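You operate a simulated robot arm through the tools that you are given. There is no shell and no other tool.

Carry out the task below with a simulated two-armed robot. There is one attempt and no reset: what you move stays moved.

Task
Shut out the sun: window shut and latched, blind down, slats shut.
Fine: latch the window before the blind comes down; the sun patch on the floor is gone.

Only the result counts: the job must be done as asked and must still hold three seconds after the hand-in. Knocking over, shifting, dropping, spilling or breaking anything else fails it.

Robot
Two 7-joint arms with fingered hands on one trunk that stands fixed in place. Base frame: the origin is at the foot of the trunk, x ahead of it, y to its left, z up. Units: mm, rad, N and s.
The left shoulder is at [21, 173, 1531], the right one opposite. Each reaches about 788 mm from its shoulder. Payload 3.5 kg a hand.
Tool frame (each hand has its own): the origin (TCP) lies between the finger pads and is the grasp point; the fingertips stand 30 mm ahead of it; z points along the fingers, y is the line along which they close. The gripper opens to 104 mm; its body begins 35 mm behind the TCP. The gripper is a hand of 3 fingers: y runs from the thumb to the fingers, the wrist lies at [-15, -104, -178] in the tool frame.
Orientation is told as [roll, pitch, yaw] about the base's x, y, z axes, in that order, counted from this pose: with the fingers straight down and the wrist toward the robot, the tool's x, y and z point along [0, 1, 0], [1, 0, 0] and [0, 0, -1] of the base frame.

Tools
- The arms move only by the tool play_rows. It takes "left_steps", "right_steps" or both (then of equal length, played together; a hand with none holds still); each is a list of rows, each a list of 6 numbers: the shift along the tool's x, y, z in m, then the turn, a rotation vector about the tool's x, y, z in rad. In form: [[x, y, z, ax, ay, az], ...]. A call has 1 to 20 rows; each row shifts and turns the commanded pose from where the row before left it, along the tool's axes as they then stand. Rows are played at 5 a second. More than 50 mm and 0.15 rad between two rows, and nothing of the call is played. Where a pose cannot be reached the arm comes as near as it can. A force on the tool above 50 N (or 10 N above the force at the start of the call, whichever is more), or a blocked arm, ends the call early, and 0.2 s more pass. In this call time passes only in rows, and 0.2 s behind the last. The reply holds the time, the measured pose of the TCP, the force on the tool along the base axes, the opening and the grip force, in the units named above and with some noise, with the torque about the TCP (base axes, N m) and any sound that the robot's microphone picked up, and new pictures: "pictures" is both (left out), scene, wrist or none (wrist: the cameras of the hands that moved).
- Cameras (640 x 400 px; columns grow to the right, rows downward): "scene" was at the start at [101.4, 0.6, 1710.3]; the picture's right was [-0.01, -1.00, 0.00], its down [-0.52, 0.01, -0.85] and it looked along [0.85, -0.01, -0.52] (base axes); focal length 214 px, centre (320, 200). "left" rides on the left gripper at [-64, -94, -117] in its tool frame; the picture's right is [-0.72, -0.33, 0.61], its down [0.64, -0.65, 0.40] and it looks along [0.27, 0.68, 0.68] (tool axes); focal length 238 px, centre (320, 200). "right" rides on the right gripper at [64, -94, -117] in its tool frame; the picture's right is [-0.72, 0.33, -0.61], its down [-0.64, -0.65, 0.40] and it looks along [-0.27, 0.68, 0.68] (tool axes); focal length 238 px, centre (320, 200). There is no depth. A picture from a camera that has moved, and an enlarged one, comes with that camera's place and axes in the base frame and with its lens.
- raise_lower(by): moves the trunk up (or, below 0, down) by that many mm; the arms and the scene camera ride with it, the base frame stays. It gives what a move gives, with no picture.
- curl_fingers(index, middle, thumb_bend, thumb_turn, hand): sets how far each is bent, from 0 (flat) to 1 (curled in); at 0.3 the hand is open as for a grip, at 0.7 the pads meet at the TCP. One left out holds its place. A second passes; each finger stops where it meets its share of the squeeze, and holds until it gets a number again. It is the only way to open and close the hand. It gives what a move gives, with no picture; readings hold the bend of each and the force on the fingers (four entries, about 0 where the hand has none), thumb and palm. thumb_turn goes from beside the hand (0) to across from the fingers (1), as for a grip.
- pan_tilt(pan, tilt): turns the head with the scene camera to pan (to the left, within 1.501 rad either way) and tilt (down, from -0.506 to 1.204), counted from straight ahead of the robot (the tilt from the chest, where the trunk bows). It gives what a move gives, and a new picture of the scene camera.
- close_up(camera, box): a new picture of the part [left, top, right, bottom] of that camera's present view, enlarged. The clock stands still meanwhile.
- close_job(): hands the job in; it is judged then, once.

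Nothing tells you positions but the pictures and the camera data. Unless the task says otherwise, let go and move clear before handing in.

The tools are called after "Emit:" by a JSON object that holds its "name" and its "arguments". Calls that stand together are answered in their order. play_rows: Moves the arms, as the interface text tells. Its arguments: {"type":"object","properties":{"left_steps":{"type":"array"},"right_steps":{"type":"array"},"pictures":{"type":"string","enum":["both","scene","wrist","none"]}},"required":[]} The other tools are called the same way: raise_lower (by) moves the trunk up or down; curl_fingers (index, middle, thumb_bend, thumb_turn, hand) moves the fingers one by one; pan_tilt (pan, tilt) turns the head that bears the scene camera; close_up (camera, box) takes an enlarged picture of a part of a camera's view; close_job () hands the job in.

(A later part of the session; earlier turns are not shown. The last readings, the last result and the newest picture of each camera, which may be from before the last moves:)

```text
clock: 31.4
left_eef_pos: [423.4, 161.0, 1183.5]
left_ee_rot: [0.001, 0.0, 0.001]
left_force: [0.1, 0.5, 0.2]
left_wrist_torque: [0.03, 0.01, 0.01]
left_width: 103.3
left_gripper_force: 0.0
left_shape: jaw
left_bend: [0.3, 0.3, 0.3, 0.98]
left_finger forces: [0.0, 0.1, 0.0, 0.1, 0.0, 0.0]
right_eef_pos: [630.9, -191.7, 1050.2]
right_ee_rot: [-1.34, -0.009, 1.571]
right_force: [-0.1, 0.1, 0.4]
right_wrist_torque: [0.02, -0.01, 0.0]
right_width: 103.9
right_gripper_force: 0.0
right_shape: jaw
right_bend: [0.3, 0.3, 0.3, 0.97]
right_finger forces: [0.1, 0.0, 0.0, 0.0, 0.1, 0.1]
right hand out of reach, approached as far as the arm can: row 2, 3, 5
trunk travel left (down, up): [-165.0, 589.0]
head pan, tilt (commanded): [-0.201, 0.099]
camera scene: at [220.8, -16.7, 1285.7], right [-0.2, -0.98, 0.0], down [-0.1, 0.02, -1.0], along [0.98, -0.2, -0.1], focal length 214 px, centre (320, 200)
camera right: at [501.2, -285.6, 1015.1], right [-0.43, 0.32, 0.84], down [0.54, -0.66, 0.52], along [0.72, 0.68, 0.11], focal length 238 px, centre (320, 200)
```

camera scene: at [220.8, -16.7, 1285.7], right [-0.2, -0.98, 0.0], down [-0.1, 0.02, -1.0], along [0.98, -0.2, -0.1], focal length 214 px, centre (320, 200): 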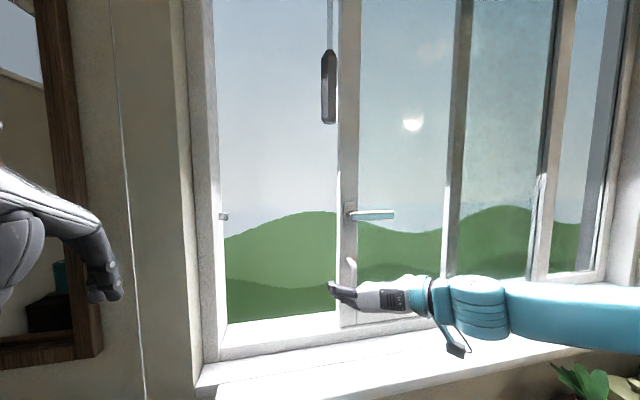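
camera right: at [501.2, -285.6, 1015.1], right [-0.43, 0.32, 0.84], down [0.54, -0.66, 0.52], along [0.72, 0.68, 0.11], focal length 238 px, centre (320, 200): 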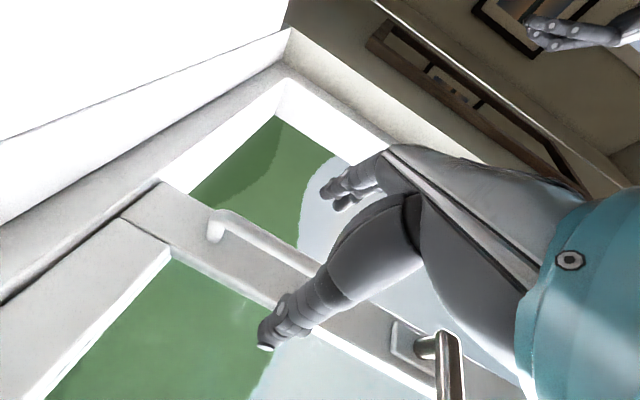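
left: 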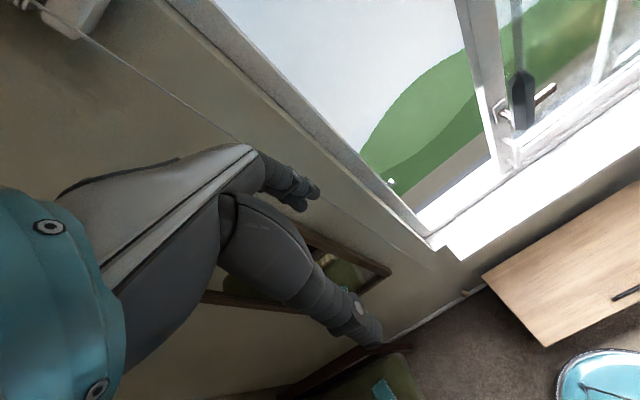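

The wrist limits levelling to about 13° nose-down, which is fine: thumb and fingers straddle the bow. I'll move forward along the fingers onto the bow.

Emit:
{"name": "play_rows", "arguments": {"right_steps": [[0, 0, 0.015, 0, 0, 0], [0, 0, 0.015, 0, 0, 0], [0, 0, 0.015, 0, 0, 0], [0, 0, 0.01, 0, 0, 0]]}}

Emit:
{"name": "close_up", "arguments": {"camera": "scene", "box": [300, 200, 460, 340]}}

```text
clock: 32.4
left_eef_pos: [423.7, 161.1, 1183.1]
left_ee_rot: [0.0, 0.001, 0.002]
left_force: [0.4, -0.4, -0.2]
left_wrist_torque: [0.02, 0.0, 0.05]
left_width: 103.6
left_gripper_force: 0.1
left_shape: jaw
left_bend: [0.3, 0.3, 0.3, 0.98]
left_finger forces: [0.1, 0.0, 0.0, 0.0, 0.0, 0.0]
right_eef_pos: [686.7, -191.4, 1045.3]
right_ee_rot: [-1.335, 0.004, 1.57]
right_force: [-0.8, -0.5, 0.0]
right_wrist_torque: [0.01, 0.02, 0.01]
right_width: 103.8
right_gripper_force: 0.0
right_shape: jaw
right_bend: [0.3, 0.3, 0.3, 0.97]
right_finger forces: [0.0, 0.0, 0.0, 0.0, 0.0, 0.1]
right hand out of reach, approached as far as the arm can: row 2
trunk travel left (down, up): [-165.0, 589.0]
head pan, tilt (commanded): [-0.201, 0.099]
camera scene: at [221.0, -16.7, 1285.7], right [-0.2, -0.98, 0.0], down [-0.1, 0.02, -0.99], along [0.98, -0.2, -0.1], focal length 214 px, centre (320, 200)
camera right: at [556.4, -285.1, 1010.6], right [-0.43, 0.33, 0.84], down [0.54, -0.65, 0.53], along [0.72, 0.68, 0.1], focal length 238 px, centre (320, 200)
```

scene: 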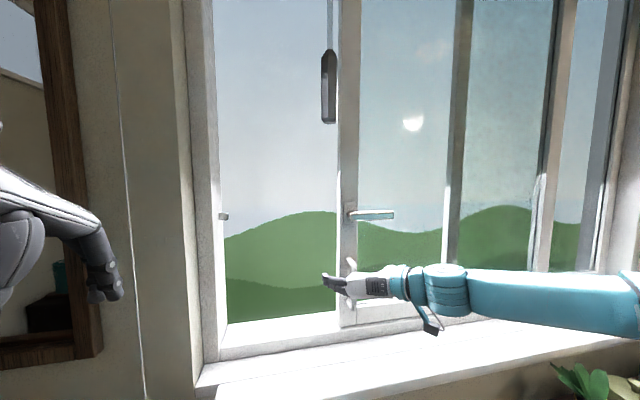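
right: 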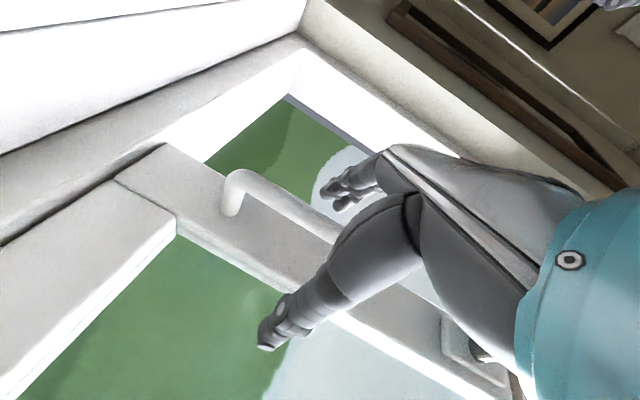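

```text
2.86 times, centred on (380, 270) of scene
camera zoom: at [221.0, -16.7, 1285.7], right [-0.2, -0.98, 0.0], down [-0.1, 0.02, -0.99], along [0.98, -0.2, -0.1], focal length 613 px, centre (149, 0)
```

zoom: 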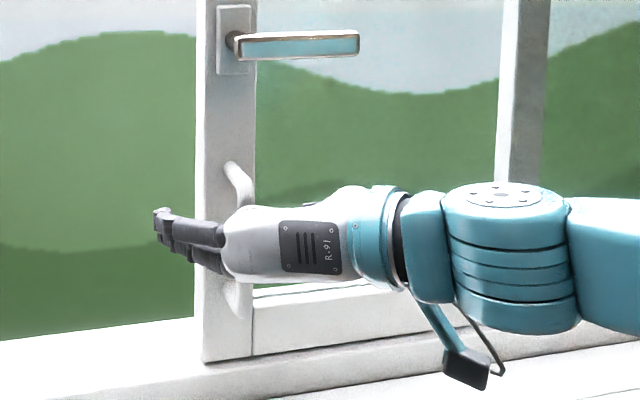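

The bow sits between thumb and fingers. I'll close the hand on it.

Emit:
{"name": "curl_fingers", "arguments": {"hand": "right", "index": 0.7, "middle": 0.7, "thumb_bend": 0.7}}

Emit:
{"name": "close_up", "arguments": {"camera": "right", "box": [150, 80, 450, 400]}}

Emit:
{"name": "close_up", "arguments": {"camera": "scene", "box": [300, 200, 460, 340]}}

```text
clock: 33.4
left_eef_pos: [423.5, 162.7, 1182.0]
left_ee_rot: [-0.003, 0.0, 0.001]
left_force: [0.1, -0.2, 0.6]
left_wrist_torque: [-0.01, 0.01, 0.03]
left_width: 103.7
left_gripper_force: 0.0
left_shape: jaw
left_bend: [0.3, 0.3, 0.3, 0.98]
left_finger forces: [0.0, 0.1, 0.0, 0.0, 0.1, 0.0]
right_eef_pos: [685.2, -189.3, 1045.4]
right_ee_rot: [-1.336, 0.001, 1.572]
right_force: [-2.9, 4.7, -0.9]
right_wrist_torque: [-0.04, 0.09, 0.3]
right_width: 26.0
right_gripper_force: 12.1
right_shape: fingers
right_bend: [0.62, 0.59, 0.6, 0.97]
right_finger forces: [7.0, 8.4, 0.1, 0.0, 9.5, 0.1]
trunk travel left (down, up): [-165.0, 589.0]
head pan, tilt (commanded): [-0.201, 0.099]
```

```text
1.25 times, centred on (300, 240) of right
camera zoom: at [555.7, -284.4, 1011.1], right [-0.43, 0.33, 0.84], down [0.54, -0.65, 0.53], along [0.72, 0.69, 0.1], focal length 298 px, centre (345, 150)
```

zoom: 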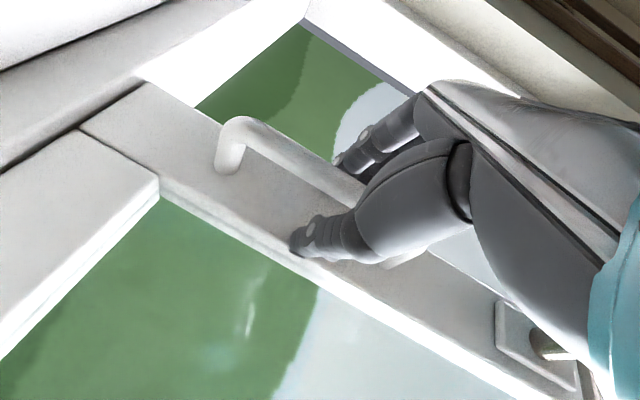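

```text
2.86 times, centred on (380, 270) of scene
camera zoom: at [220.5, -16.1, 1285.8], right [-0.2, -0.98, 0.0], down [-0.1, 0.02, -1.0], along [0.98, -0.2, -0.1], focal length 613 px, centre (149, 0)
```

zoom: 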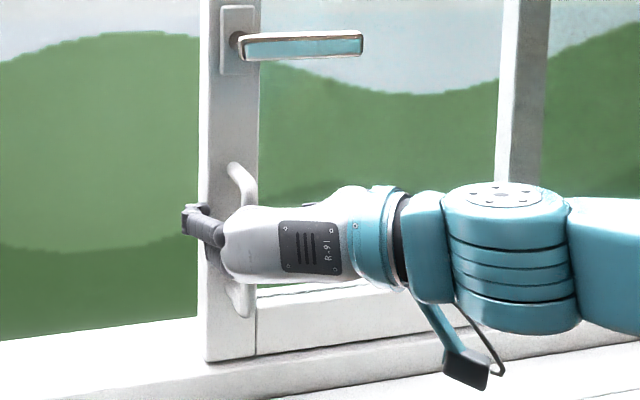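

The grip holds (12 N). I'll slide the sash left, first 100 mm, watching the force.

Emit:
{"name": "play_rows", "arguments": {"right_steps": [[0, 0.015, 0, 0, 0, 0], [0, 0.02, 0, 0, 0, 0], [0, 0.02, 0, 0, 0, 0], [0, 0.02, 0, 0, 0, 0], [0, 0.02, 0, 0, 0, 0]]}}

```text
clock: 34.6
left_eef_pos: [422.0, 162.0, 1183.3]
left_ee_rot: [0.0, -0.001, 0.001]
left_force: [-0.1, -0.4, 0.5]
left_wrist_torque: [0.01, -0.01, -0.01]
left_width: 103.6
left_gripper_force: 0.3
left_shape: jaw
left_bend: [0.3, 0.3, 0.3, 0.98]
left_finger forces: [0.0, 0.1, 0.1, 0.0, 0.0, 0.1]
right_eef_pos: [687.3, -93.5, 1042.9]
right_ee_rot: [-1.347, 0.0, 1.574]
right_force: [-1.5, -2.3, 3.3]
right_wrist_torque: [-0.07, -0.09, -0.11]
right_width: 20.8
right_gripper_force: 9.1
right_shape: fingers
right_bend: [0.69, 0.61, 0.59, 0.97]
right_finger forces: [0.0, 6.9, 0.0, 0.1, 10.7, 0.0]
trunk travel left (down, up): [-165.0, 589.0]
head pan, tilt (commanded): [-0.201, 0.099]
camera scene: at [220.4, -16.4, 1285.8], right [-0.2, -0.98, 0.0], down [-0.1, 0.02, -1.0], along [0.98, -0.2, -0.1], focal length 214 px, centre (320, 200)
camera right: at [556.2, -188.5, 1008.0], right [-0.44, 0.32, 0.84], down [0.54, -0.65, 0.53], along [0.72, 0.69, 0.11], focal length 238 px, centre (320, 200)
```

scene: 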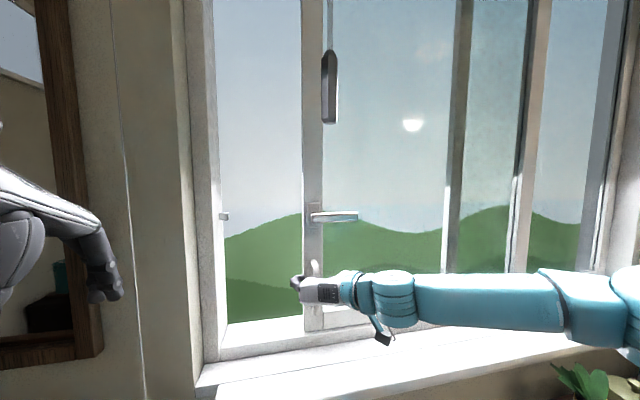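
right: 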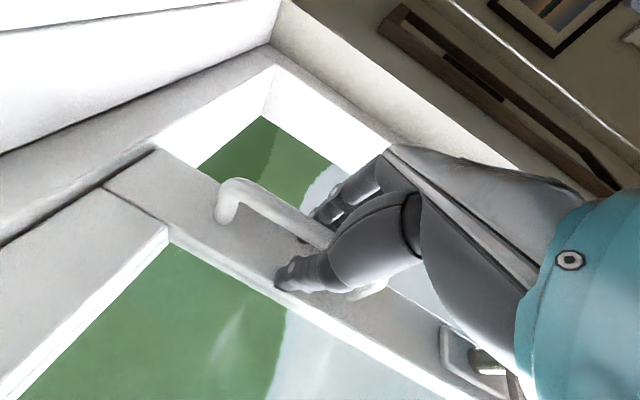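

The sash slides easily with about 3 N. Continue left.

Emit:
{"name": "play_rows", "arguments": {"right_steps": [[0, 0.018, 0, 0, 0, 0], [0, 0.018, 0, 0, 0, 0], [0, 0.018, 0, 0, 0, 0], [0, 0.018, 0, 0, 0, 0], [0, 0.018, 0, 0, 0, 0], [0, 0.018, 0, 0, 0, 0], [0, 0.018, 0, 0, 0, 0]]}}

```text
clock: 36.2
left_eef_pos: [422.4, 161.9, 1182.7]
left_ee_rot: [-0.001, 0.0, 0.001]
left_force: [-0.3, 0.1, -0.5]
left_wrist_torque: [0.0, -0.05, -0.02]
left_width: 103.7
left_gripper_force: 0.1
left_shape: jaw
left_bend: [0.3, 0.3, 0.3, 0.98]
left_finger forces: [0.0, 0.0, 0.0, 0.0, 0.0, 0.0]
right_eef_pos: [681.8, 32.5, 1042.7]
right_ee_rot: [-1.342, 0.0, 1.577]
right_force: [0.6, -0.8, -1.0]
right_wrist_torque: [-0.06, -0.03, 0.28]
right_width: 6.6
right_gripper_force: 6.6
right_shape: fingers
right_bend: [0.7, 0.63, 0.67, 0.97]
right_finger forces: [0.0, 8.9, 0.1, 0.0, 5.2, 0.1]
trunk travel left (down, up): [-165.0, 589.0]
head pan, tilt (commanded): [-0.201, 0.099]
camera scene: at [220.6, -16.2, 1285.7], right [-0.2, -0.98, 0.0], down [-0.1, 0.02, -1.0], along [0.98, -0.2, -0.1], focal length 214 px, centre (320, 200)
camera right: at [553.7, -62.7, 1007.8], right [-0.44, 0.32, 0.84], down [0.54, -0.65, 0.53], along [0.72, 0.69, 0.11], focal length 238 px, centre (320, 200)
```

scene: 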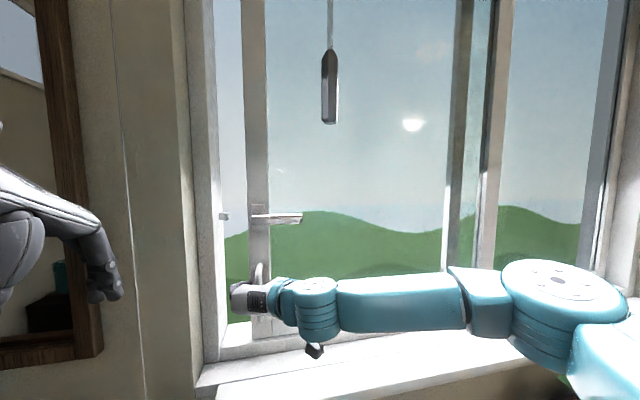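
right: 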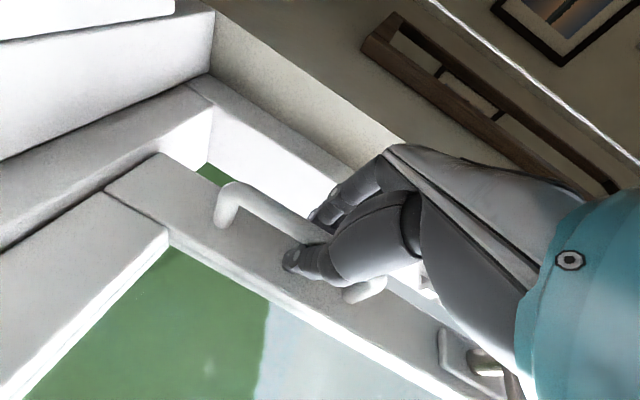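

The sash is within ~45 mm of shut; before the last bit I'll check whether my fingers would be pinched against the jamb.

Emit:
{"name": "close_up", "arguments": {"camera": "scene", "box": [190, 180, 310, 360]}}

Emit:
{"name": "close_up", "arguments": {"camera": "right", "box": [80, 40, 480, 360]}}

Emit:
{"name": "close_up", "arguments": {"camera": "left", "box": [0, 0, 640, 400]}}

```text
2.22 times, centred on (250, 270) of scene
camera zoom: at [220.6, -16.2, 1285.7], right [-0.2, -0.98, 0.0], down [-0.1, 0.02, -1.0], along [0.98, -0.2, -0.1], focal length 477 px, centre (476, 44)
```

zoom: 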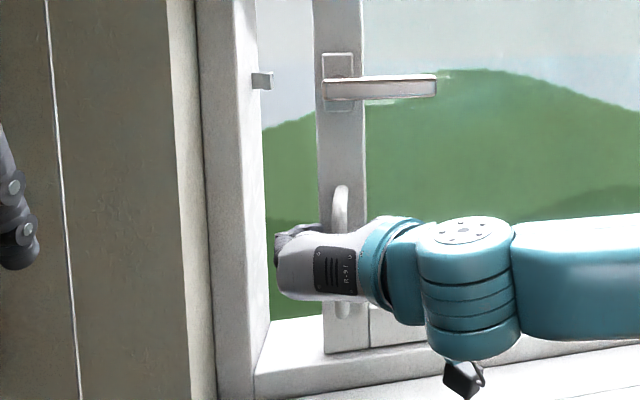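

```text
1.25 times, centred on (280, 200) of right
camera zoom: at [553.7, -62.7, 1007.8], right [-0.44, 0.32, 0.84], down [0.54, -0.65, 0.53], along [0.72, 0.69, 0.11], focal length 298 px, centre (370, 200)
```

zoom: 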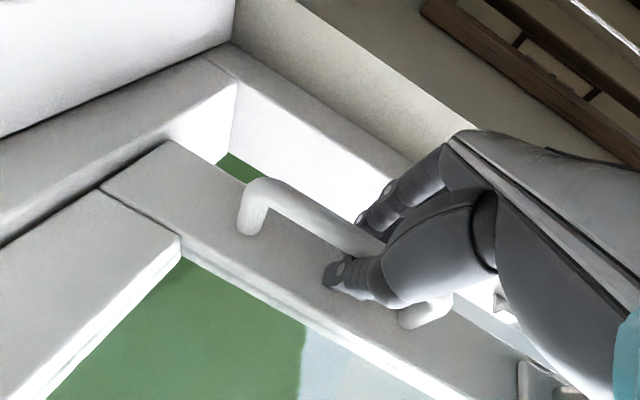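

```text
1.00 times, centred on (320, 200) of left (not enlarged: the box is as wide or as high as the picture)
camera zoom: at [327.9, 98.4, 1300.9], right [-0.33, -0.72, -0.61], down [-0.65, 0.64, -0.4], along [0.68, 0.27, -0.68], focal length 238 px, centre (320, 200)
```

zoom: 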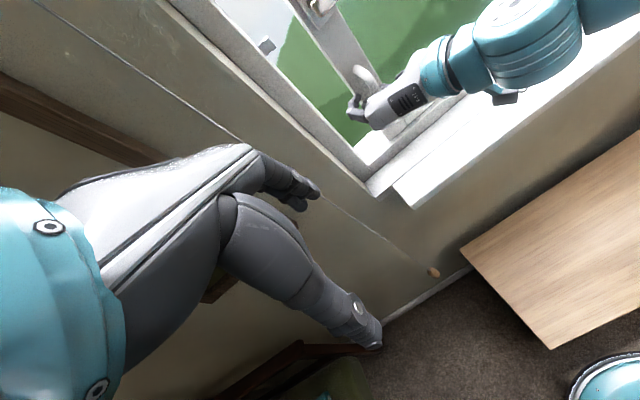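

The jamb face (y≈112) stands proud of the sash, so my fingers would be pinched. I'll open slightly, back off, shift right, close the hand and push the bow from its right side.

Emit:
{"name": "curl_fingers", "arguments": {"hand": "right", "index": 0.48, "middle": 0.48, "thumb_bend": 0.45}}

Emit:
{"name": "play_rows", "arguments": {"right_steps": [[0, 0, -0.015, 0, 0, 0], [0, 0, -0.015, 0, 0, 0], [0, 0, -0.015, 0, 0, 0], [0, 0, -0.015, 0, 0, 0], [0, 0, -0.01, 0, 0, 0]]}}

```text
clock: 37.2
left_eef_pos: [423.4, 161.5, 1183.0]
left_ee_rot: [0.0, 0.001, 0.002]
left_force: [-0.7, -0.5, 0.0]
left_wrist_torque: [0.01, 0.01, -0.02]
left_width: 103.4
left_gripper_force: 0.0
left_shape: jaw
left_bend: [0.3, 0.3, 0.3, 0.98]
left_finger forces: [0.0, 0.1, 0.1, 0.1, 0.0, 0.0]
right_eef_pos: [684.6, 29.0, 1043.9]
right_ee_rot: [-1.345, 0.0, 1.571]
right_force: [-0.3, -0.3, -0.4]
right_wrist_torque: [-0.01, 0.03, 0.0]
right_width: 60.6
right_gripper_force: 0.1
right_shape: fingers
right_bend: [0.48, 0.48, 0.45, 0.97]
right_finger forces: [0.0, 0.0, 0.0, 0.0, 0.0, 0.0]
trunk travel left (down, up): [-165.0, 589.0]
head pan, tilt (commanded): [-0.201, 0.099]
```

```text
clock: 38.4
left_eef_pos: [423.4, 161.6, 1182.8]
left_ee_rot: [0.0, 0.001, 0.003]
left_force: [0.0, 0.3, 0.7]
left_wrist_torque: [-0.01, 0.0, -0.01]
left_width: 103.4
left_gripper_force: 0.1
left_shape: jaw
left_bend: [0.3, 0.3, 0.3, 0.98]
left_finger forces: [0.0, 0.0, 0.1, 0.0, 0.0, 0.0]
right_eef_pos: [616.8, 29.6, 1058.3]
right_ee_rot: [-1.343, 0.001, 1.575]
right_force: [-0.3, 0.9, 1.1]
right_wrist_torque: [0.01, 0.05, -0.01]
right_width: 60.4
right_gripper_force: 0.1
right_shape: fingers
right_bend: [0.48, 0.48, 0.45, 0.97]
right_finger forces: [0.0, 0.0, 0.0, 0.0, 0.1, 0.1]
trunk travel left (down, up): [-165.0, 589.0]
head pan, tilt (commanded): [-0.201, 0.099]
camera scene: at [220.7, -16.8, 1285.7], right [-0.2, -0.98, 0.0], down [-0.1, 0.02, -1.0], along [0.98, -0.2, -0.1], focal length 214 px, centre (320, 200)
camera right: at [487.2, -64.9, 1023.1], right [-0.44, 0.33, 0.84], down [0.54, -0.65, 0.53], along [0.72, 0.68, 0.11], focal length 238 px, centre (320, 200)
```

scene: 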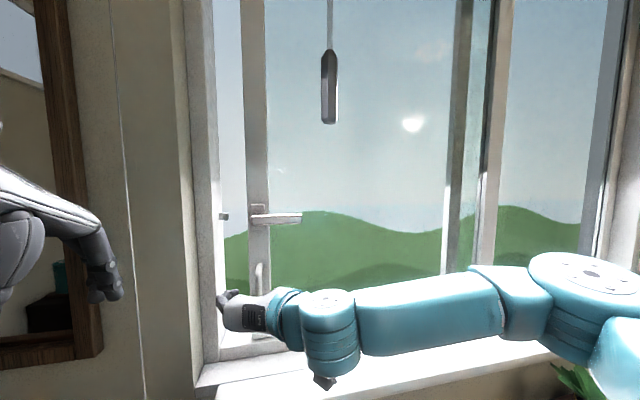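
right: 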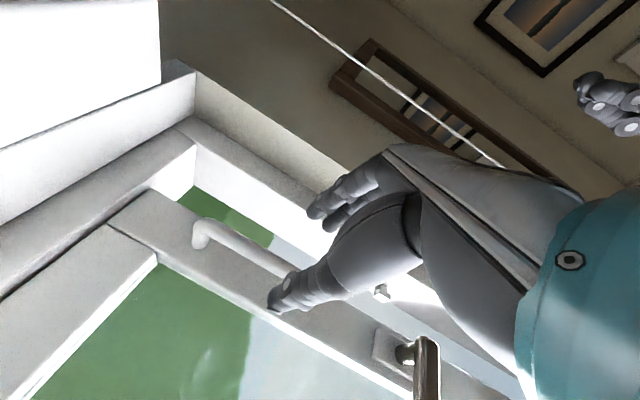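

Clear of the bow. Shift right 70 mm and close the hand.

Emit:
{"name": "play_rows", "arguments": {"right_steps": [[0, -0.0235, 0, 0, 0, 0], [0, -0.0235, 0, 0, 0, 0], [0, -0.0235, 0, 0, 0, 0]], "pictures": "none"}}

Emit:
{"name": "curl_fingers", "arguments": {"hand": "right", "index": 0.7, "middle": 0.7, "thumb_bend": 0.68}}

Emit:
{"name": "play_rows", "arguments": {"right_steps": [[0, 0, 0.02, 0, 0, 0], [0, 0, 0.02, 0, 0, 0], [0, 0, 0.015, 0, 0, 0], [0, 0, 0.01, 0, 0, 0]]}}

```text
clock: 39.2
left_eef_pos: [423.0, 162.4, 1181.9]
left_ee_rot: [0.001, 0.001, 0.003]
left_force: [0.3, -0.6, 0.2]
left_wrist_torque: [-0.01, -0.03, -0.02]
left_width: 103.5
left_gripper_force: 0.1
left_shape: jaw
left_bend: [0.3, 0.3, 0.3, 0.98]
left_finger forces: [0.1, 0.0, 0.1, 0.1, 0.0, 0.0]
right_eef_pos: [616.4, -42.1, 1059.6]
right_ee_rot: [-1.344, 0.001, 1.574]
right_force: [0.2, 0.6, 0.8]
right_wrist_torque: [0.0, -0.02, 0.01]
right_width: 60.6
right_gripper_force: 0.0
right_shape: fingers
right_bend: [0.48, 0.48, 0.45, 0.97]
right_finger forces: [0.0, 0.0, 0.0, 0.0, 0.0, 0.1]
trunk travel left (down, up): [-165.0, 589.0]
head pan, tilt (commanded): [-0.201, 0.099]
```

```text
clock: 40.2
left_eef_pos: [422.8, 161.6, 1182.3]
left_ee_rot: [0.0, -0.002, 0.002]
left_force: [1.0, 0.1, -0.4]
left_wrist_torque: [-0.02, -0.02, 0.02]
left_width: 103.7
left_gripper_force: 0.1
left_shape: jaw
left_bend: [0.3, 0.3, 0.3, 0.98]
left_finger forces: [0.0, 0.1, 0.0, 0.0, 0.0, 0.0]
right_eef_pos: [616.9, -42.1, 1059.1]
right_ee_rot: [-1.344, 0.0, 1.574]
right_force: [-0.5, 0.3, -0.3]
right_wrist_torque: [0.01, 0.02, -0.01]
right_width: 3.9
right_gripper_force: 0.0
right_shape: fingers
right_bend: [0.7, 0.7, 0.68, 0.97]
right_finger forces: [0.0, 0.0, 0.0, 0.1, 0.1, 0.0]
trunk travel left (down, up): [-165.0, 589.0]
head pan, tilt (commanded): [-0.201, 0.099]
```

```text
clock: 41.2
left_eef_pos: [423.1, 161.0, 1183.1]
left_ee_rot: [0.0, 0.0, 0.001]
left_force: [0.8, -0.6, -0.1]
left_wrist_torque: [0.0, -0.01, 0.0]
left_width: 103.3
left_gripper_force: 0.0
left_shape: jaw
left_bend: [0.3, 0.3, 0.3, 0.98]
left_finger forces: [0.0, 0.1, 0.1, 0.0, 0.0, 0.0]
right_eef_pos: [679.9, -41.3, 1045.0]
right_ee_rot: [-1.344, 0.0, 1.573]
right_force: [0.2, 0.5, -0.6]
right_wrist_torque: [0.01, 0.0, 0.01]
right_width: 3.9
right_gripper_force: 0.0
right_shape: fingers
right_bend: [0.7, 0.7, 0.68, 0.97]
right_finger forces: [0.1, 0.1, 0.0, 0.0, 0.1, 0.0]
trunk travel left (down, up): [-165.0, 589.0]
head pan, tilt (commanded): [-0.201, 0.099]
camera scene: at [220.9, -16.7, 1285.7], right [-0.2, -0.98, 0.0], down [-0.1, 0.02, -0.99], along [0.98, -0.2, -0.1], focal length 214 px, centre (320, 200)
camera right: at [550.9, -135.6, 1009.0], right [-0.44, 0.33, 0.84], down [0.54, -0.65, 0.53], along [0.72, 0.69, 0.11], focal length 238 px, centre (320, 200)
```

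scene: 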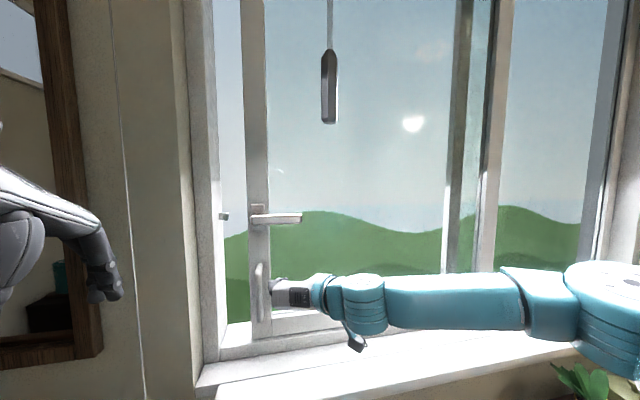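
right: 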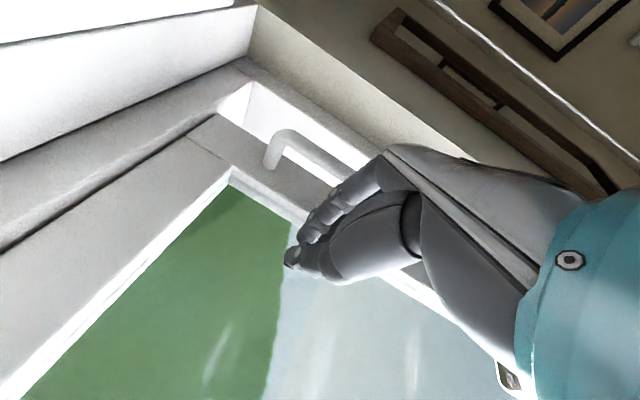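

The closed hand is right of the bow. Push left until the sash meets the jamb.

Emit:
{"name": "play_rows", "arguments": {"right_steps": [[0, 0.012, 0, 0, 0, 0], [0, 0.012, 0, 0, 0, 0], [0, 0.012, 0, 0, 0, 0], [0, 0.012, 0, 0, 0, 0], [0, 0.012, 0, 0, 0, 0], [0, 0.012, 0, 0, 0, 0]]}}

```text
clock: 42.6
left_eef_pos: [422.5, 160.8, 1182.3]
left_ee_rot: [0.001, 0.001, 0.002]
left_force: [0.4, 0.5, -0.5]
left_wrist_torque: [0.0, 0.0, 0.02]
left_width: 103.6
left_gripper_force: 0.1
left_shape: jaw
left_bend: [0.3, 0.3, 0.3, 0.98]
left_finger forces: [0.0, 0.0, 0.1, 0.1, 0.1, 0.0]
right_eef_pos: [680.3, 30.7, 1044.4]
right_ee_rot: [-1.344, -0.002, 1.573]
right_force: [-0.1, -3.7, -0.2]
right_wrist_torque: [0.06, -0.02, 0.03]
right_width: 4.0
right_gripper_force: 1.4
right_shape: fingers
right_bend: [0.7, 0.7, 0.68, 0.97]
right_finger forces: [0.1, 3.0, 0.0, 0.0, 0.0, 0.0]
trunk travel left (down, up): [-165.0, 589.0]
head pan, tilt (commanded): [-0.201, 0.099]
camera scene: at [220.8, -16.8, 1285.7], right [-0.2, -0.98, 0.0], down [-0.1, 0.02, -1.0], along [0.98, -0.2, -0.1], focal length 214 px, centre (320, 200)
camera right: at [550.6, -63.6, 1009.1], right [-0.44, 0.32, 0.84], down [0.54, -0.65, 0.53], along [0.72, 0.69, 0.11], focal length 238 px, centre (320, 200)
```

scene: 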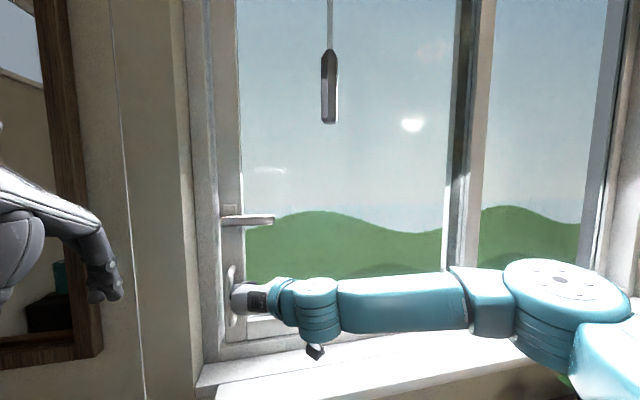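
right: 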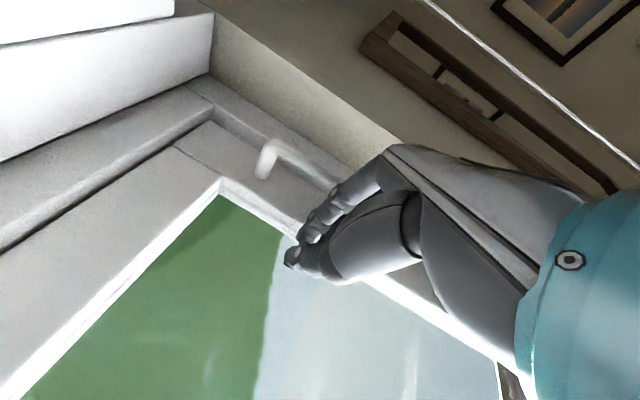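

Nearly shut. I'll push a little more in small steps until the force rises.

Emit:
{"name": "play_rows", "arguments": {"right_steps": [[0, 0.006, 0, 0, 0, 0], [0, 0.006, 0, 0, 0, 0], [0, 0.006, 0, 0, 0, 0], [0, 0.006, 0, 0, 0, 0], [0, 0.006, 0, 0, 0, 0]]}}

Emit:
{"name": "close_up", "arguments": {"camera": "scene", "box": [180, 180, 320, 360]}}

```text
clock: 43.8
left_eef_pos: [420.8, 158.1, 1183.3]
left_ee_rot: [0.0, -0.002, 0.002]
left_force: [0.5, 0.4, 0.1]
left_wrist_torque: [0.01, 0.02, -0.01]
left_width: 103.8
left_gripper_force: 0.1
left_shape: jaw
left_bend: [0.3, 0.3, 0.3, 0.98]
left_finger forces: [0.1, 0.0, 0.0, 0.0, 0.1, 0.1]
right_eef_pos: [680.8, 57.8, 1045.8]
right_ee_rot: [-1.347, -0.003, 1.567]
right_force: [-9.6, -23.2, 2.2]
right_wrist_torque: [0.23, -0.04, 0.44]
right_width: 0.3
right_gripper_force: 12.4
right_shape: fingers
right_bend: [0.7, 0.7, 0.68, 0.97]
right_finger forces: [6.8, 18.0, 0.1, 0.0, 0.0, 0.0]
trunk travel left (down, up): [-165.0, 589.0]
head pan, tilt (commanded): [-0.201, 0.099]
camera scene: at [219.3, -20.0, 1286.0], right [-0.2, -0.98, 0.0], down [-0.1, 0.02, -1.0], along [0.98, -0.2, -0.1], focal length 214 px, centre (320, 200)
camera right: at [549.4, -36.5, 1009.4], right [-0.44, 0.32, 0.84], down [0.53, -0.66, 0.53], along [0.72, 0.68, 0.11], focal length 238 px, centre (320, 200)
```

scene: 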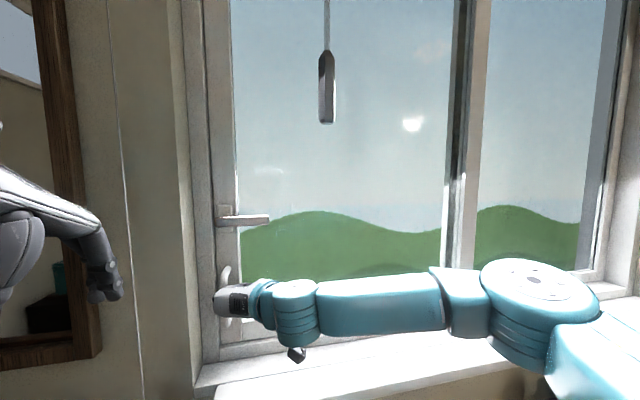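
right: 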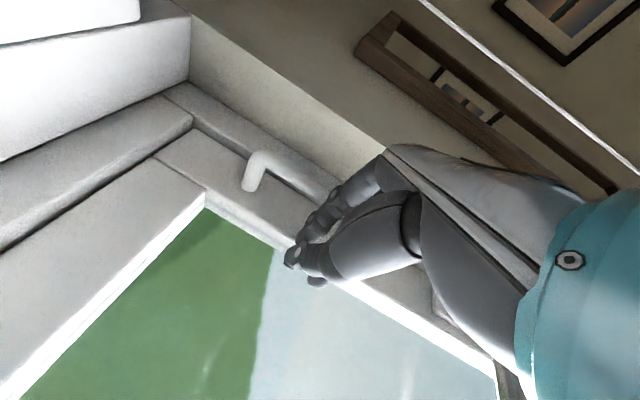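

```text
2.22 times, centred on (250, 270) of scene
camera zoom: at [219.3, -20.0, 1286.0], right [-0.2, -0.98, 0.0], down [-0.1, 0.02, -1.0], along [0.98, -0.2, -0.1], focal length 477 px, centre (476, 44)
```

zoom: 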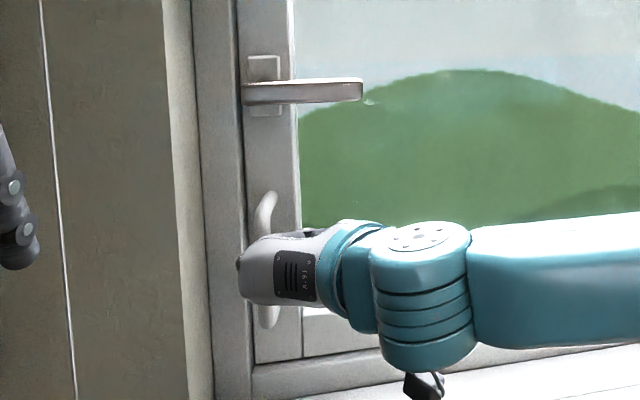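

The sash is against the jamb with 23 N, so it is shut. Next I'll withdraw from the bow and raise the closed hand to above the lever tip, in order to press it down to the latched position.

Emit:
{"name": "play_rows", "arguments": {"right_steps": [[0, -0.012, 0, 0, 0, 0], [0, -0.012, 0, 0, 0, 0], [0, -0.012, 0, 0, 0, 0], [0, 0, -0.016, 0, 0, 0], [0, 0, -0.018, 0, 0, 0], [0, 0, -0.018, 0, 0, 0], [0, 0, -0.018, 0, 0, 0]]}}

Emit:
{"name": "close_up", "arguments": {"camera": "scene", "box": [180, 180, 320, 360]}}

```text
clock: 45.4
left_eef_pos: [422.8, 160.4, 1181.5]
left_ee_rot: [-0.002, -0.001, 0.002]
left_force: [0.7, 0.0, 0.1]
left_wrist_torque: [-0.01, 0.0, 0.01]
left_width: 103.6
left_gripper_force: 0.1
left_shape: jaw
left_bend: [0.3, 0.3, 0.3, 0.98]
left_finger forces: [0.1, 0.0, 0.0, 0.1, 0.0, 0.0]
right_eef_pos: [610.4, 24.1, 1060.0]
right_ee_rot: [-1.344, -0.001, 1.571]
right_force: [0.1, 0.3, -0.2]
right_wrist_torque: [0.02, -0.01, -0.03]
right_width: 3.7
right_gripper_force: 0.1
right_shape: fingers
right_bend: [0.7, 0.7, 0.68, 0.97]
right_finger forces: [0.0, 0.1, 0.1, 0.0, 0.0, 0.1]
trunk travel left (down, up): [-165.0, 589.0]
head pan, tilt (commanded): [-0.201, 0.099]
camera scene: at [220.7, -16.7, 1285.8], right [-0.2, -0.98, 0.0], down [-0.1, 0.02, -1.0], along [0.98, -0.2, -0.1], focal length 214 px, centre (320, 200)
camera right: at [482.0, -69.6, 1024.8], right [-0.44, 0.33, 0.84], down [0.54, -0.65, 0.53], along [0.72, 0.68, 0.11], focal length 238 px, centre (320, 200)
```

scene: 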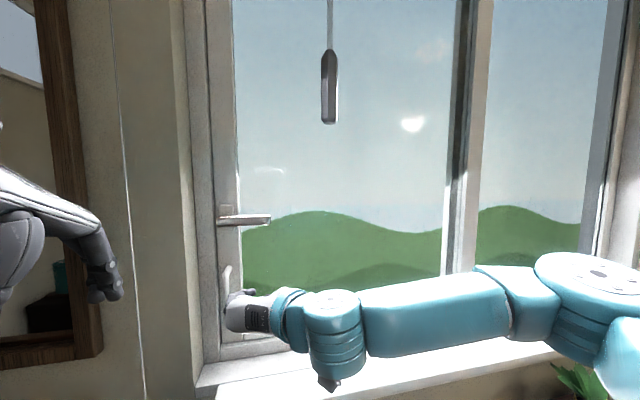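
right: 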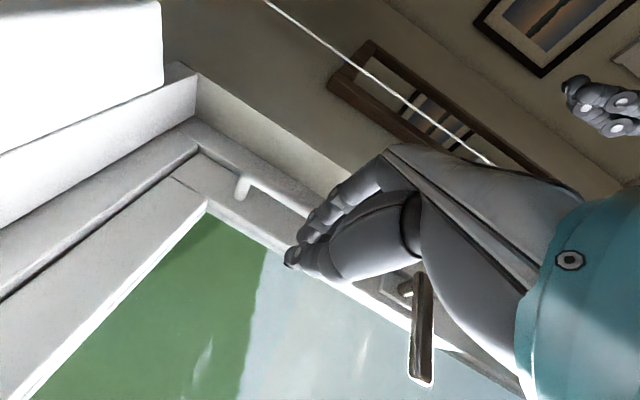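

```text
2.22 times, centred on (250, 270) of scene
camera zoom: at [220.7, -16.7, 1285.8], right [-0.2, -0.98, 0.0], down [-0.1, 0.02, -1.0], along [0.98, -0.2, -0.1], focal length 477 px, centre (476, 44)
```

zoom: 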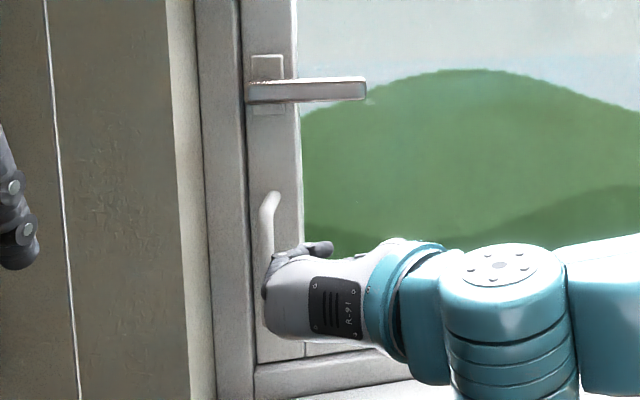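

The window stays shut. I'll raise the trunk 190 mm so the hand comes up level with the top of the lever while keeping the arm posture.

Emit:
{"name": "raise_lower", "arguments": {"by": 190}}

Emit:
{"name": "pan_tilt", "arguments": {"pan": 0.0, "tilt": 0.35}}

Emit:
{"name": "close_up", "arguments": {"camera": "right", "box": [0, 0, 640, 400]}}

```text
clock: 47.5
left_eef_pos: [423.4, 162.1, 1372.3]
left_ee_rot: [0.0, -0.001, 0.002]
left_force: [0.2, 0.1, 0.8]
left_wrist_torque: [0.01, -0.02, 0.0]
left_width: 103.6
left_gripper_force: 0.0
left_shape: jaw
left_bend: [0.3, 0.3, 0.3, 0.98]
left_finger forces: [0.2, 0.1, 0.0, 0.0, 0.0, 0.0]
right_eef_pos: [611.8, 23.6, 1250.3]
right_ee_rot: [-1.344, -0.001, 1.572]
right_force: [-0.3, 0.1, -0.8]
right_wrist_torque: [0.0, 0.0, 0.01]
right_width: 3.4
right_gripper_force: 0.0
right_shape: fingers
right_bend: [0.7, 0.7, 0.68, 0.97]
right_finger forces: [0.1, 0.1, 0.0, 0.0, 0.0, 0.0]
trunk travel left (down, up): [-355.0, 399.0]
head pan, tilt (commanded): [-0.201, 0.099]
```

```text
clock: 48.3
left_eef_pos: [422.7, 160.6, 1372.2]
left_ee_rot: [0.0, 0.001, 0.002]
left_force: [-0.6, -0.2, 0.8]
left_wrist_torque: [0.03, 0.03, -0.01]
left_width: 103.6
left_gripper_force: 0.1
left_shape: jaw
left_bend: [0.3, 0.3, 0.3, 0.98]
left_finger forces: [0.1, 0.1, 0.0, 0.1, 0.0, 0.0]
right_eef_pos: [612.0, 24.2, 1248.8]
right_ee_rot: [-1.343, 0.001, 1.572]
right_force: [-0.5, 0.7, 0.2]
right_wrist_torque: [-0.02, 0.02, 0.07]
right_width: 3.5
right_gripper_force: 0.0
right_shape: fingers
right_bend: [0.7, 0.7, 0.68, 0.97]
right_finger forces: [0.0, 0.0, 0.0, 0.0, 0.1, 0.0]
trunk travel left (down, up): [-355.0, 399.0]
head pan, tilt (commanded): [0.0, 0.351]
camera scene: at [143.7, 1.5, 1457.2], right [0.0, -1.0, 0.0], down [-0.34, 0.0, -0.94], along [0.94, 0.0, -0.34], focal length 214 px, centre (320, 200)
```

scene: 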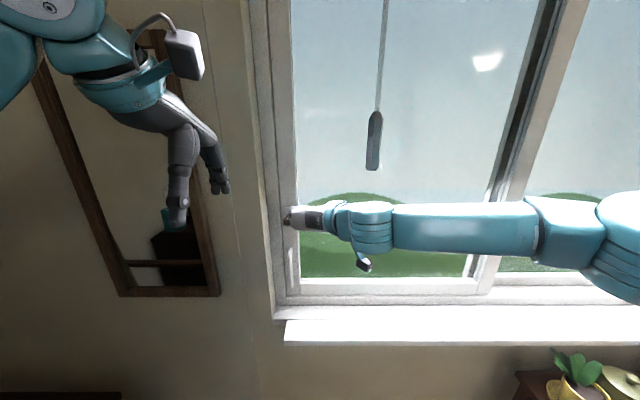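

```text
1.00 times, centred on (320, 200) of right (not enlarged: the box is as wide or as high as the picture)
camera zoom: at [482.4, -70.0, 1214.4], right [-0.44, 0.33, 0.84], down [0.54, -0.65, 0.53], along [0.72, 0.68, 0.11], focal length 238 px, centre (320, 200)
```

zoom: 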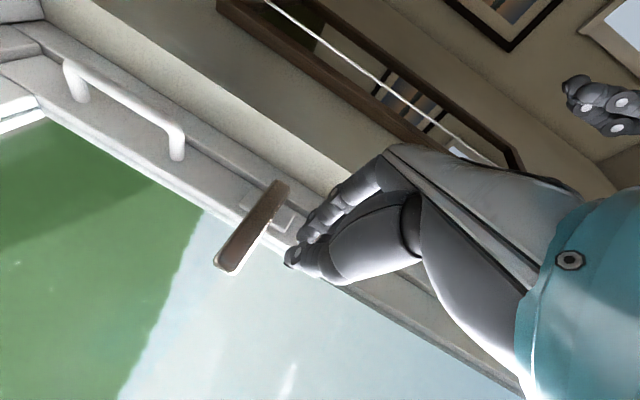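

The fist is just above and in front of the lever (lever bar x≈665–680, y from 86 to about −2, z≈1199). I'll go up a touch, then forward over the lever tip.

Emit:
{"name": "play_rows", "arguments": {"right_steps": [[-0.0137, 0, -0.003, 0, 0, 0], [-0.0029, -0.0028, 0.0127, 0, 0, 0], [-0.0029, -0.0028, 0.0127, 0, 0, 0], [-0.0029, -0.0028, 0.0127, 0, 0, 0], [-0.0029, -0.0028, 0.0127, 0, 0, 0], [-0.0029, -0.0028, 0.0127, 0, 0, 0]]}}

Emit:
{"name": "close_up", "arguments": {"camera": "scene", "box": [260, 150, 420, 300]}}

```text
clock: 49.7
left_eef_pos: [423.5, 160.2, 1373.3]
left_ee_rot: [0.001, 0.0, 0.003]
left_force: [-0.3, -0.4, 0.5]
left_wrist_torque: [-0.02, -0.01, -0.03]
left_width: 103.5
left_gripper_force: 0.1
left_shape: jaw
left_bend: [0.3, 0.3, 0.3, 0.98]
left_finger forces: [0.0, 0.1, 0.0, 0.1, 0.0, 0.0]
right_eef_pos: [677.3, 9.5, 1262.7]
right_ee_rot: [-1.344, 0.001, 1.572]
right_force: [-0.4, 0.3, -0.5]
right_wrist_torque: [0.0, 0.03, 0.0]
right_width: 3.6
right_gripper_force: 0.3
right_shape: fingers
right_bend: [0.7, 0.7, 0.68, 0.97]
right_finger forces: [0.0, 0.0, 0.0, 0.0, 0.1, 0.0]
trunk travel left (down, up): [-355.0, 399.0]
head pan, tilt (commanded): [0.0, 0.351]
camera scene: at [144.0, 1.6, 1457.1], right [0.0, -1.0, 0.0], down [-0.34, 0.0, -0.94], along [0.94, 0.0, -0.34], focal length 214 px, centre (320, 200)
camera right: at [548.3, -83.9, 1227.9], right [-0.44, 0.33, 0.84], down [0.54, -0.65, 0.53], along [0.72, 0.68, 0.11], focal length 238 px, centre (320, 200)
```

scene: 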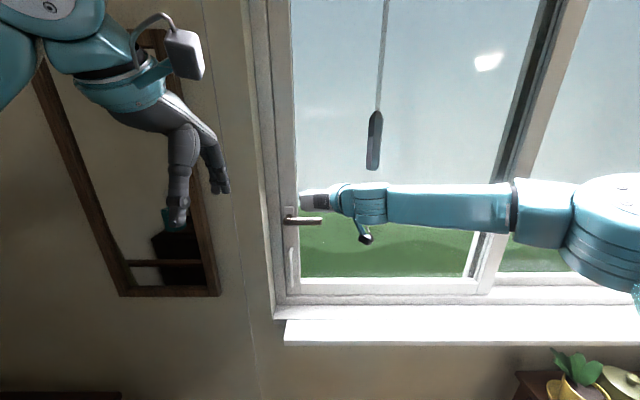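
right: 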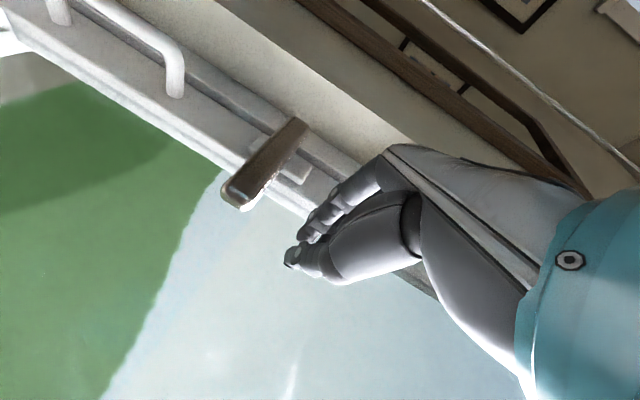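

```text
2.67 times, centred on (340, 225) of scene
camera zoom: at [144.0, 1.6, 1457.1], right [0.0, -1.0, 0.0], down [-0.34, 0.0, -0.94], along [0.94, 0.0, -0.34], focal length 572 px, centre (267, 133)
```

zoom: 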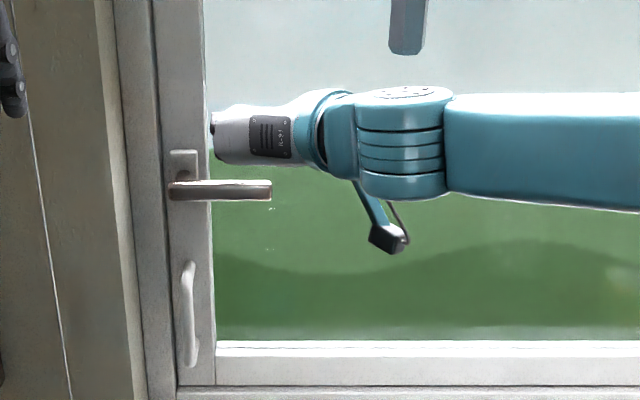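

The fist hovers right over the lever near its tip. Press down gently first to see contact and how the lever responds.

Emit:
{"name": "play_rows", "arguments": {"right_steps": [[0.0097, 0, 0.0023, 0, 0, 0], [0.0097, 0, 0.0023, 0, 0, 0], [0.0097, 0, 0.0023, 0, 0, 0], [0.0097, -0.002, 0.0023, 0, 0, 0], [0.0097, -0.002, 0.0023, 0, 0, 0]]}}

Emit:
{"name": "close_up", "arguments": {"camera": "scene", "box": [260, 150, 420, 300]}}

```text
clock: 50.9
left_eef_pos: [421.6, 161.8, 1373.3]
left_ee_rot: [0.001, 0.0, 0.002]
left_force: [1.0, 0.1, 0.0]
left_wrist_torque: [0.0, 0.02, 0.03]
left_width: 103.6
left_gripper_force: 0.1
left_shape: jaw
left_bend: [0.3, 0.3, 0.3, 0.98]
left_finger forces: [0.1, 0.0, 0.0, 0.1, 0.0, 0.0]
right_eef_pos: [675.7, 6.0, 1221.8]
right_ee_rot: [-1.357, -0.004, 1.571]
right_force: [5.0, 2.9, 27.4]
right_wrist_torque: [0.46, -0.22, -0.08]
right_width: 5.3
right_gripper_force: 13.8
right_shape: fingers
right_bend: [0.69, 0.7, 0.68, 0.98]
right_finger forces: [27.3, 0.0, 0.1, 0.0, 0.4, 0.0]
trunk travel left (down, up): [-355.0, 399.0]
head pan, tilt (commanded): [0.0, 0.351]
camera scene: at [141.6, 1.8, 1457.9], right [0.0, -1.0, 0.0], down [-0.34, 0.0, -0.94], along [0.94, 0.0, -0.34], focal length 214 px, centre (320, 200)
camera right: at [546.9, -88.5, 1184.6], right [-0.45, 0.32, 0.83], down [0.53, -0.66, 0.54], along [0.72, 0.68, 0.12], focal length 238 px, centre (320, 200)
```

scene: 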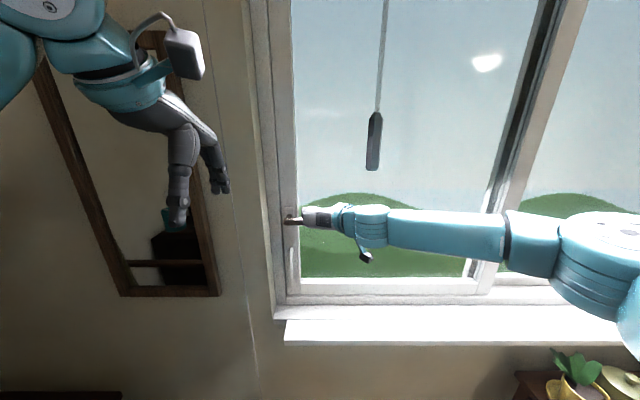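
right: 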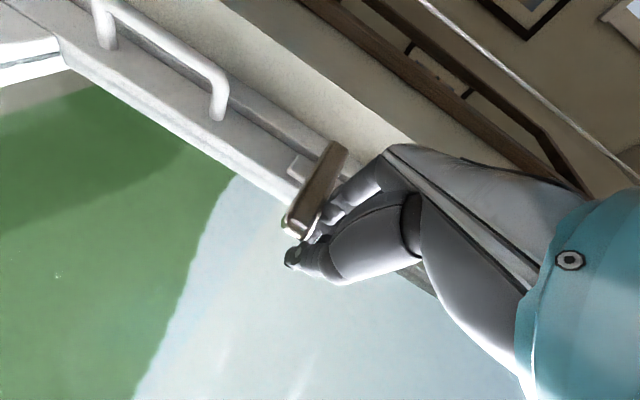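

```text
2.67 times, centred on (340, 225) of scene
camera zoom: at [141.6, 1.8, 1457.9], right [0.0, -1.0, 0.0], down [-0.34, 0.0, -0.94], along [0.94, 0.0, -0.34], focal length 572 px, centre (267, 133)
```

zoom: 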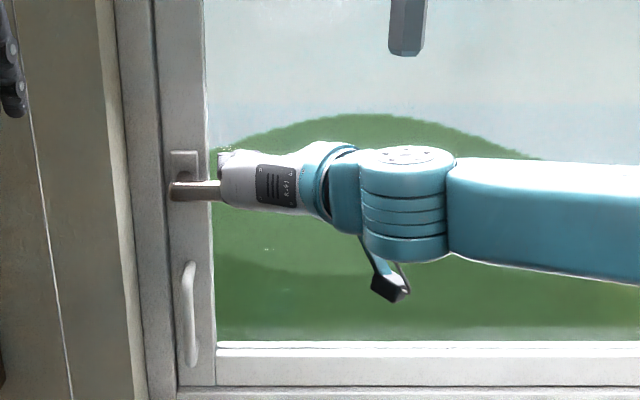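

The lever takes 27 N without visibly turning. I'll try slightly more, still under the limit, to tell whether it goes downward at all.

Emit:
{"name": "play_rows", "arguments": {"right_steps": [[0.004, 0, 0.001, 0, 0, 0]], "pictures": "wrist"}}

```text
clock: 51.3
left_eef_pos: [419.7, 161.2, 1374.4]
left_ee_rot: [0.0, -0.002, 0.003]
left_force: [-1.1, 0.1, 0.3]
left_wrist_torque: [-0.01, 0.03, 0.03]
left_width: 103.6
left_gripper_force: 0.1
left_shape: jaw
left_bend: [0.3, 0.3, 0.3, 0.98]
left_finger forces: [0.0, 0.0, 0.0, 0.0, 0.0, 0.0]
right_eef_pos: [674.8, 5.1, 1221.5]
right_ee_rot: [-1.355, -0.005, 1.571]
right_force: [6.8, 0.7, 37.3]
right_wrist_torque: [0.58, -0.31, -0.08]
right_width: 5.4
right_gripper_force: 19.2
right_shape: fingers
right_bend: [0.69, 0.7, 0.68, 0.98]
right_finger forces: [36.7, 0.0, 0.0, 0.1, 0.8, 0.0]
trunk travel left (down, up): [-355.0, 399.0]
head pan, tilt (commanded): [0.0, 0.351]
camera right: at [546.7, -88.4, 1183.8], right [-0.45, 0.32, 0.83], down [0.53, -0.66, 0.54], along [0.72, 0.68, 0.12], focal length 238 px, centre (320, 200)
```

right: 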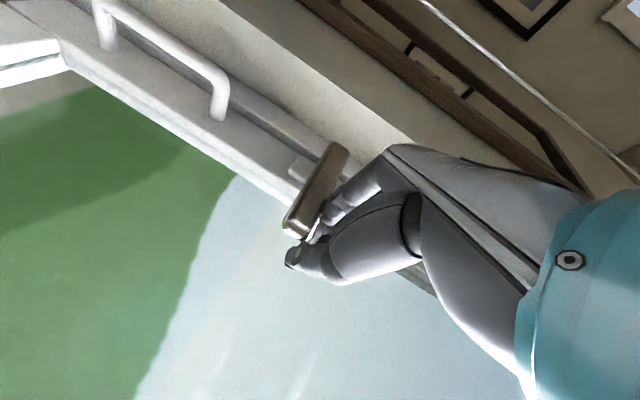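

It does not go down. I'll back off and try it the other way, pushing up from below, after looking at the seam.

Emit:
{"name": "play_rows", "arguments": {"right_steps": [[-0.0146, 0, -0.0034, 0, 0, 0], [0.0036, 0, -0.0158, 0, 0, 0], [0.0036, 0, -0.0158, 0, 0, 0], [0.0036, 0, -0.0158, 0, 0, 0], [0.0036, 0, -0.0158, 0, 0, 0], [0.0185, 0, 0.0043, 0, 0, 0], [0.0185, 0, 0.0043, 0, 0, 0], [0.0185, 0, 0.0043, 0, 0, 0], [0.0185, 0, 0.0043, 0, 0, 0], [0.0185, 0, 0.0043, 0, 0, 0]]}}

Emit:
{"name": "close_up", "arguments": {"camera": "scene", "box": [250, 170, 350, 270]}}

```text
clock: 52.1
left_eef_pos: [418.7, 160.9, 1374.7]
left_ee_rot: [-0.001, -0.004, 0.002]
left_force: [-1.0, 0.2, 0.3]
left_wrist_torque: [-0.02, -0.06, 0.0]
left_width: 103.5
left_gripper_force: 0.0
left_shape: jaw
left_bend: [0.3, 0.3, 0.3, 0.98]
left_finger forces: [0.0, 0.0, 0.1, 0.0, 0.0, 0.0]
right_eef_pos: [648.9, -1.6, 1228.7]
right_ee_rot: [-1.358, 0.001, 1.546]
right_force: [-1.0, 0.1, 0.5]
right_wrist_torque: [0.0, 0.0, -0.03]
right_width: 3.9
right_gripper_force: 0.0
right_shape: fingers
right_bend: [0.7, 0.7, 0.68, 0.98]
right_finger forces: [0.0, 0.1, 0.0, 0.0, 0.1, 0.1]
trunk travel left (down, up): [-355.0, 399.0]
head pan, tilt (commanded): [0.0, 0.351]
stopped in row 4 (right hand): the force on the tool passed its limit at 54 N (the readings are from after the stop); the commanded pose is now the measured one
camera scene: at [140.0, 2.0, 1457.3], right [0.0, -1.0, 0.0], down [-0.34, 0.0, -0.94], along [0.94, 0.0, -0.34], focal length 214 px, centre (320, 200)
camera right: at [517.3, -92.5, 1191.7], right [-0.44, 0.34, 0.83], down [0.52, -0.66, 0.54], along [0.74, 0.67, 0.12], focal length 238 px, centre (320, 200)
```

scene: 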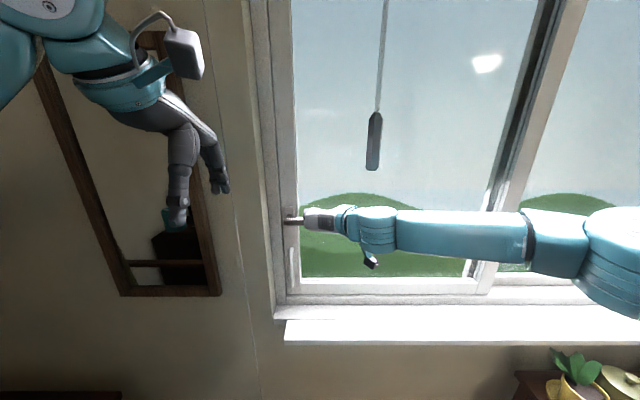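
right: 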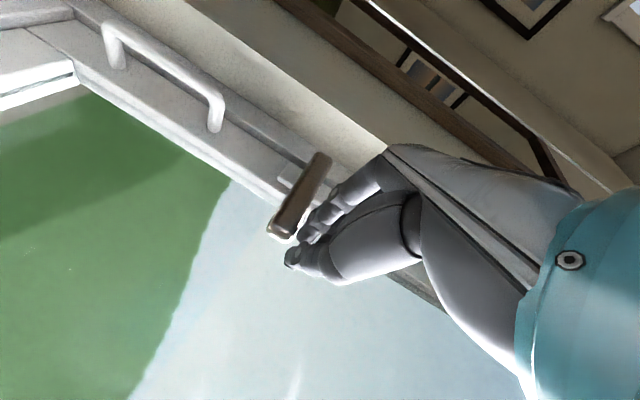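

```text
4.00 times, centred on (300, 220) of scene
camera zoom: at [140.0, 2.0, 1457.3], right [0.0, -1.0, 0.0], down [-0.34, 0.0, -0.94], along [0.94, 0.0, -0.34], focal length 858 px, centre (400, 120)
```

zoom: 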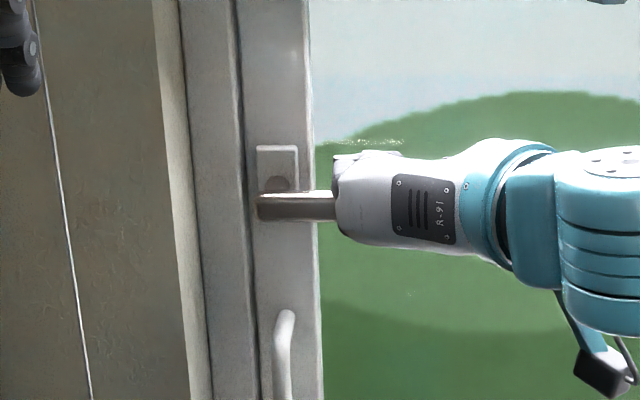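

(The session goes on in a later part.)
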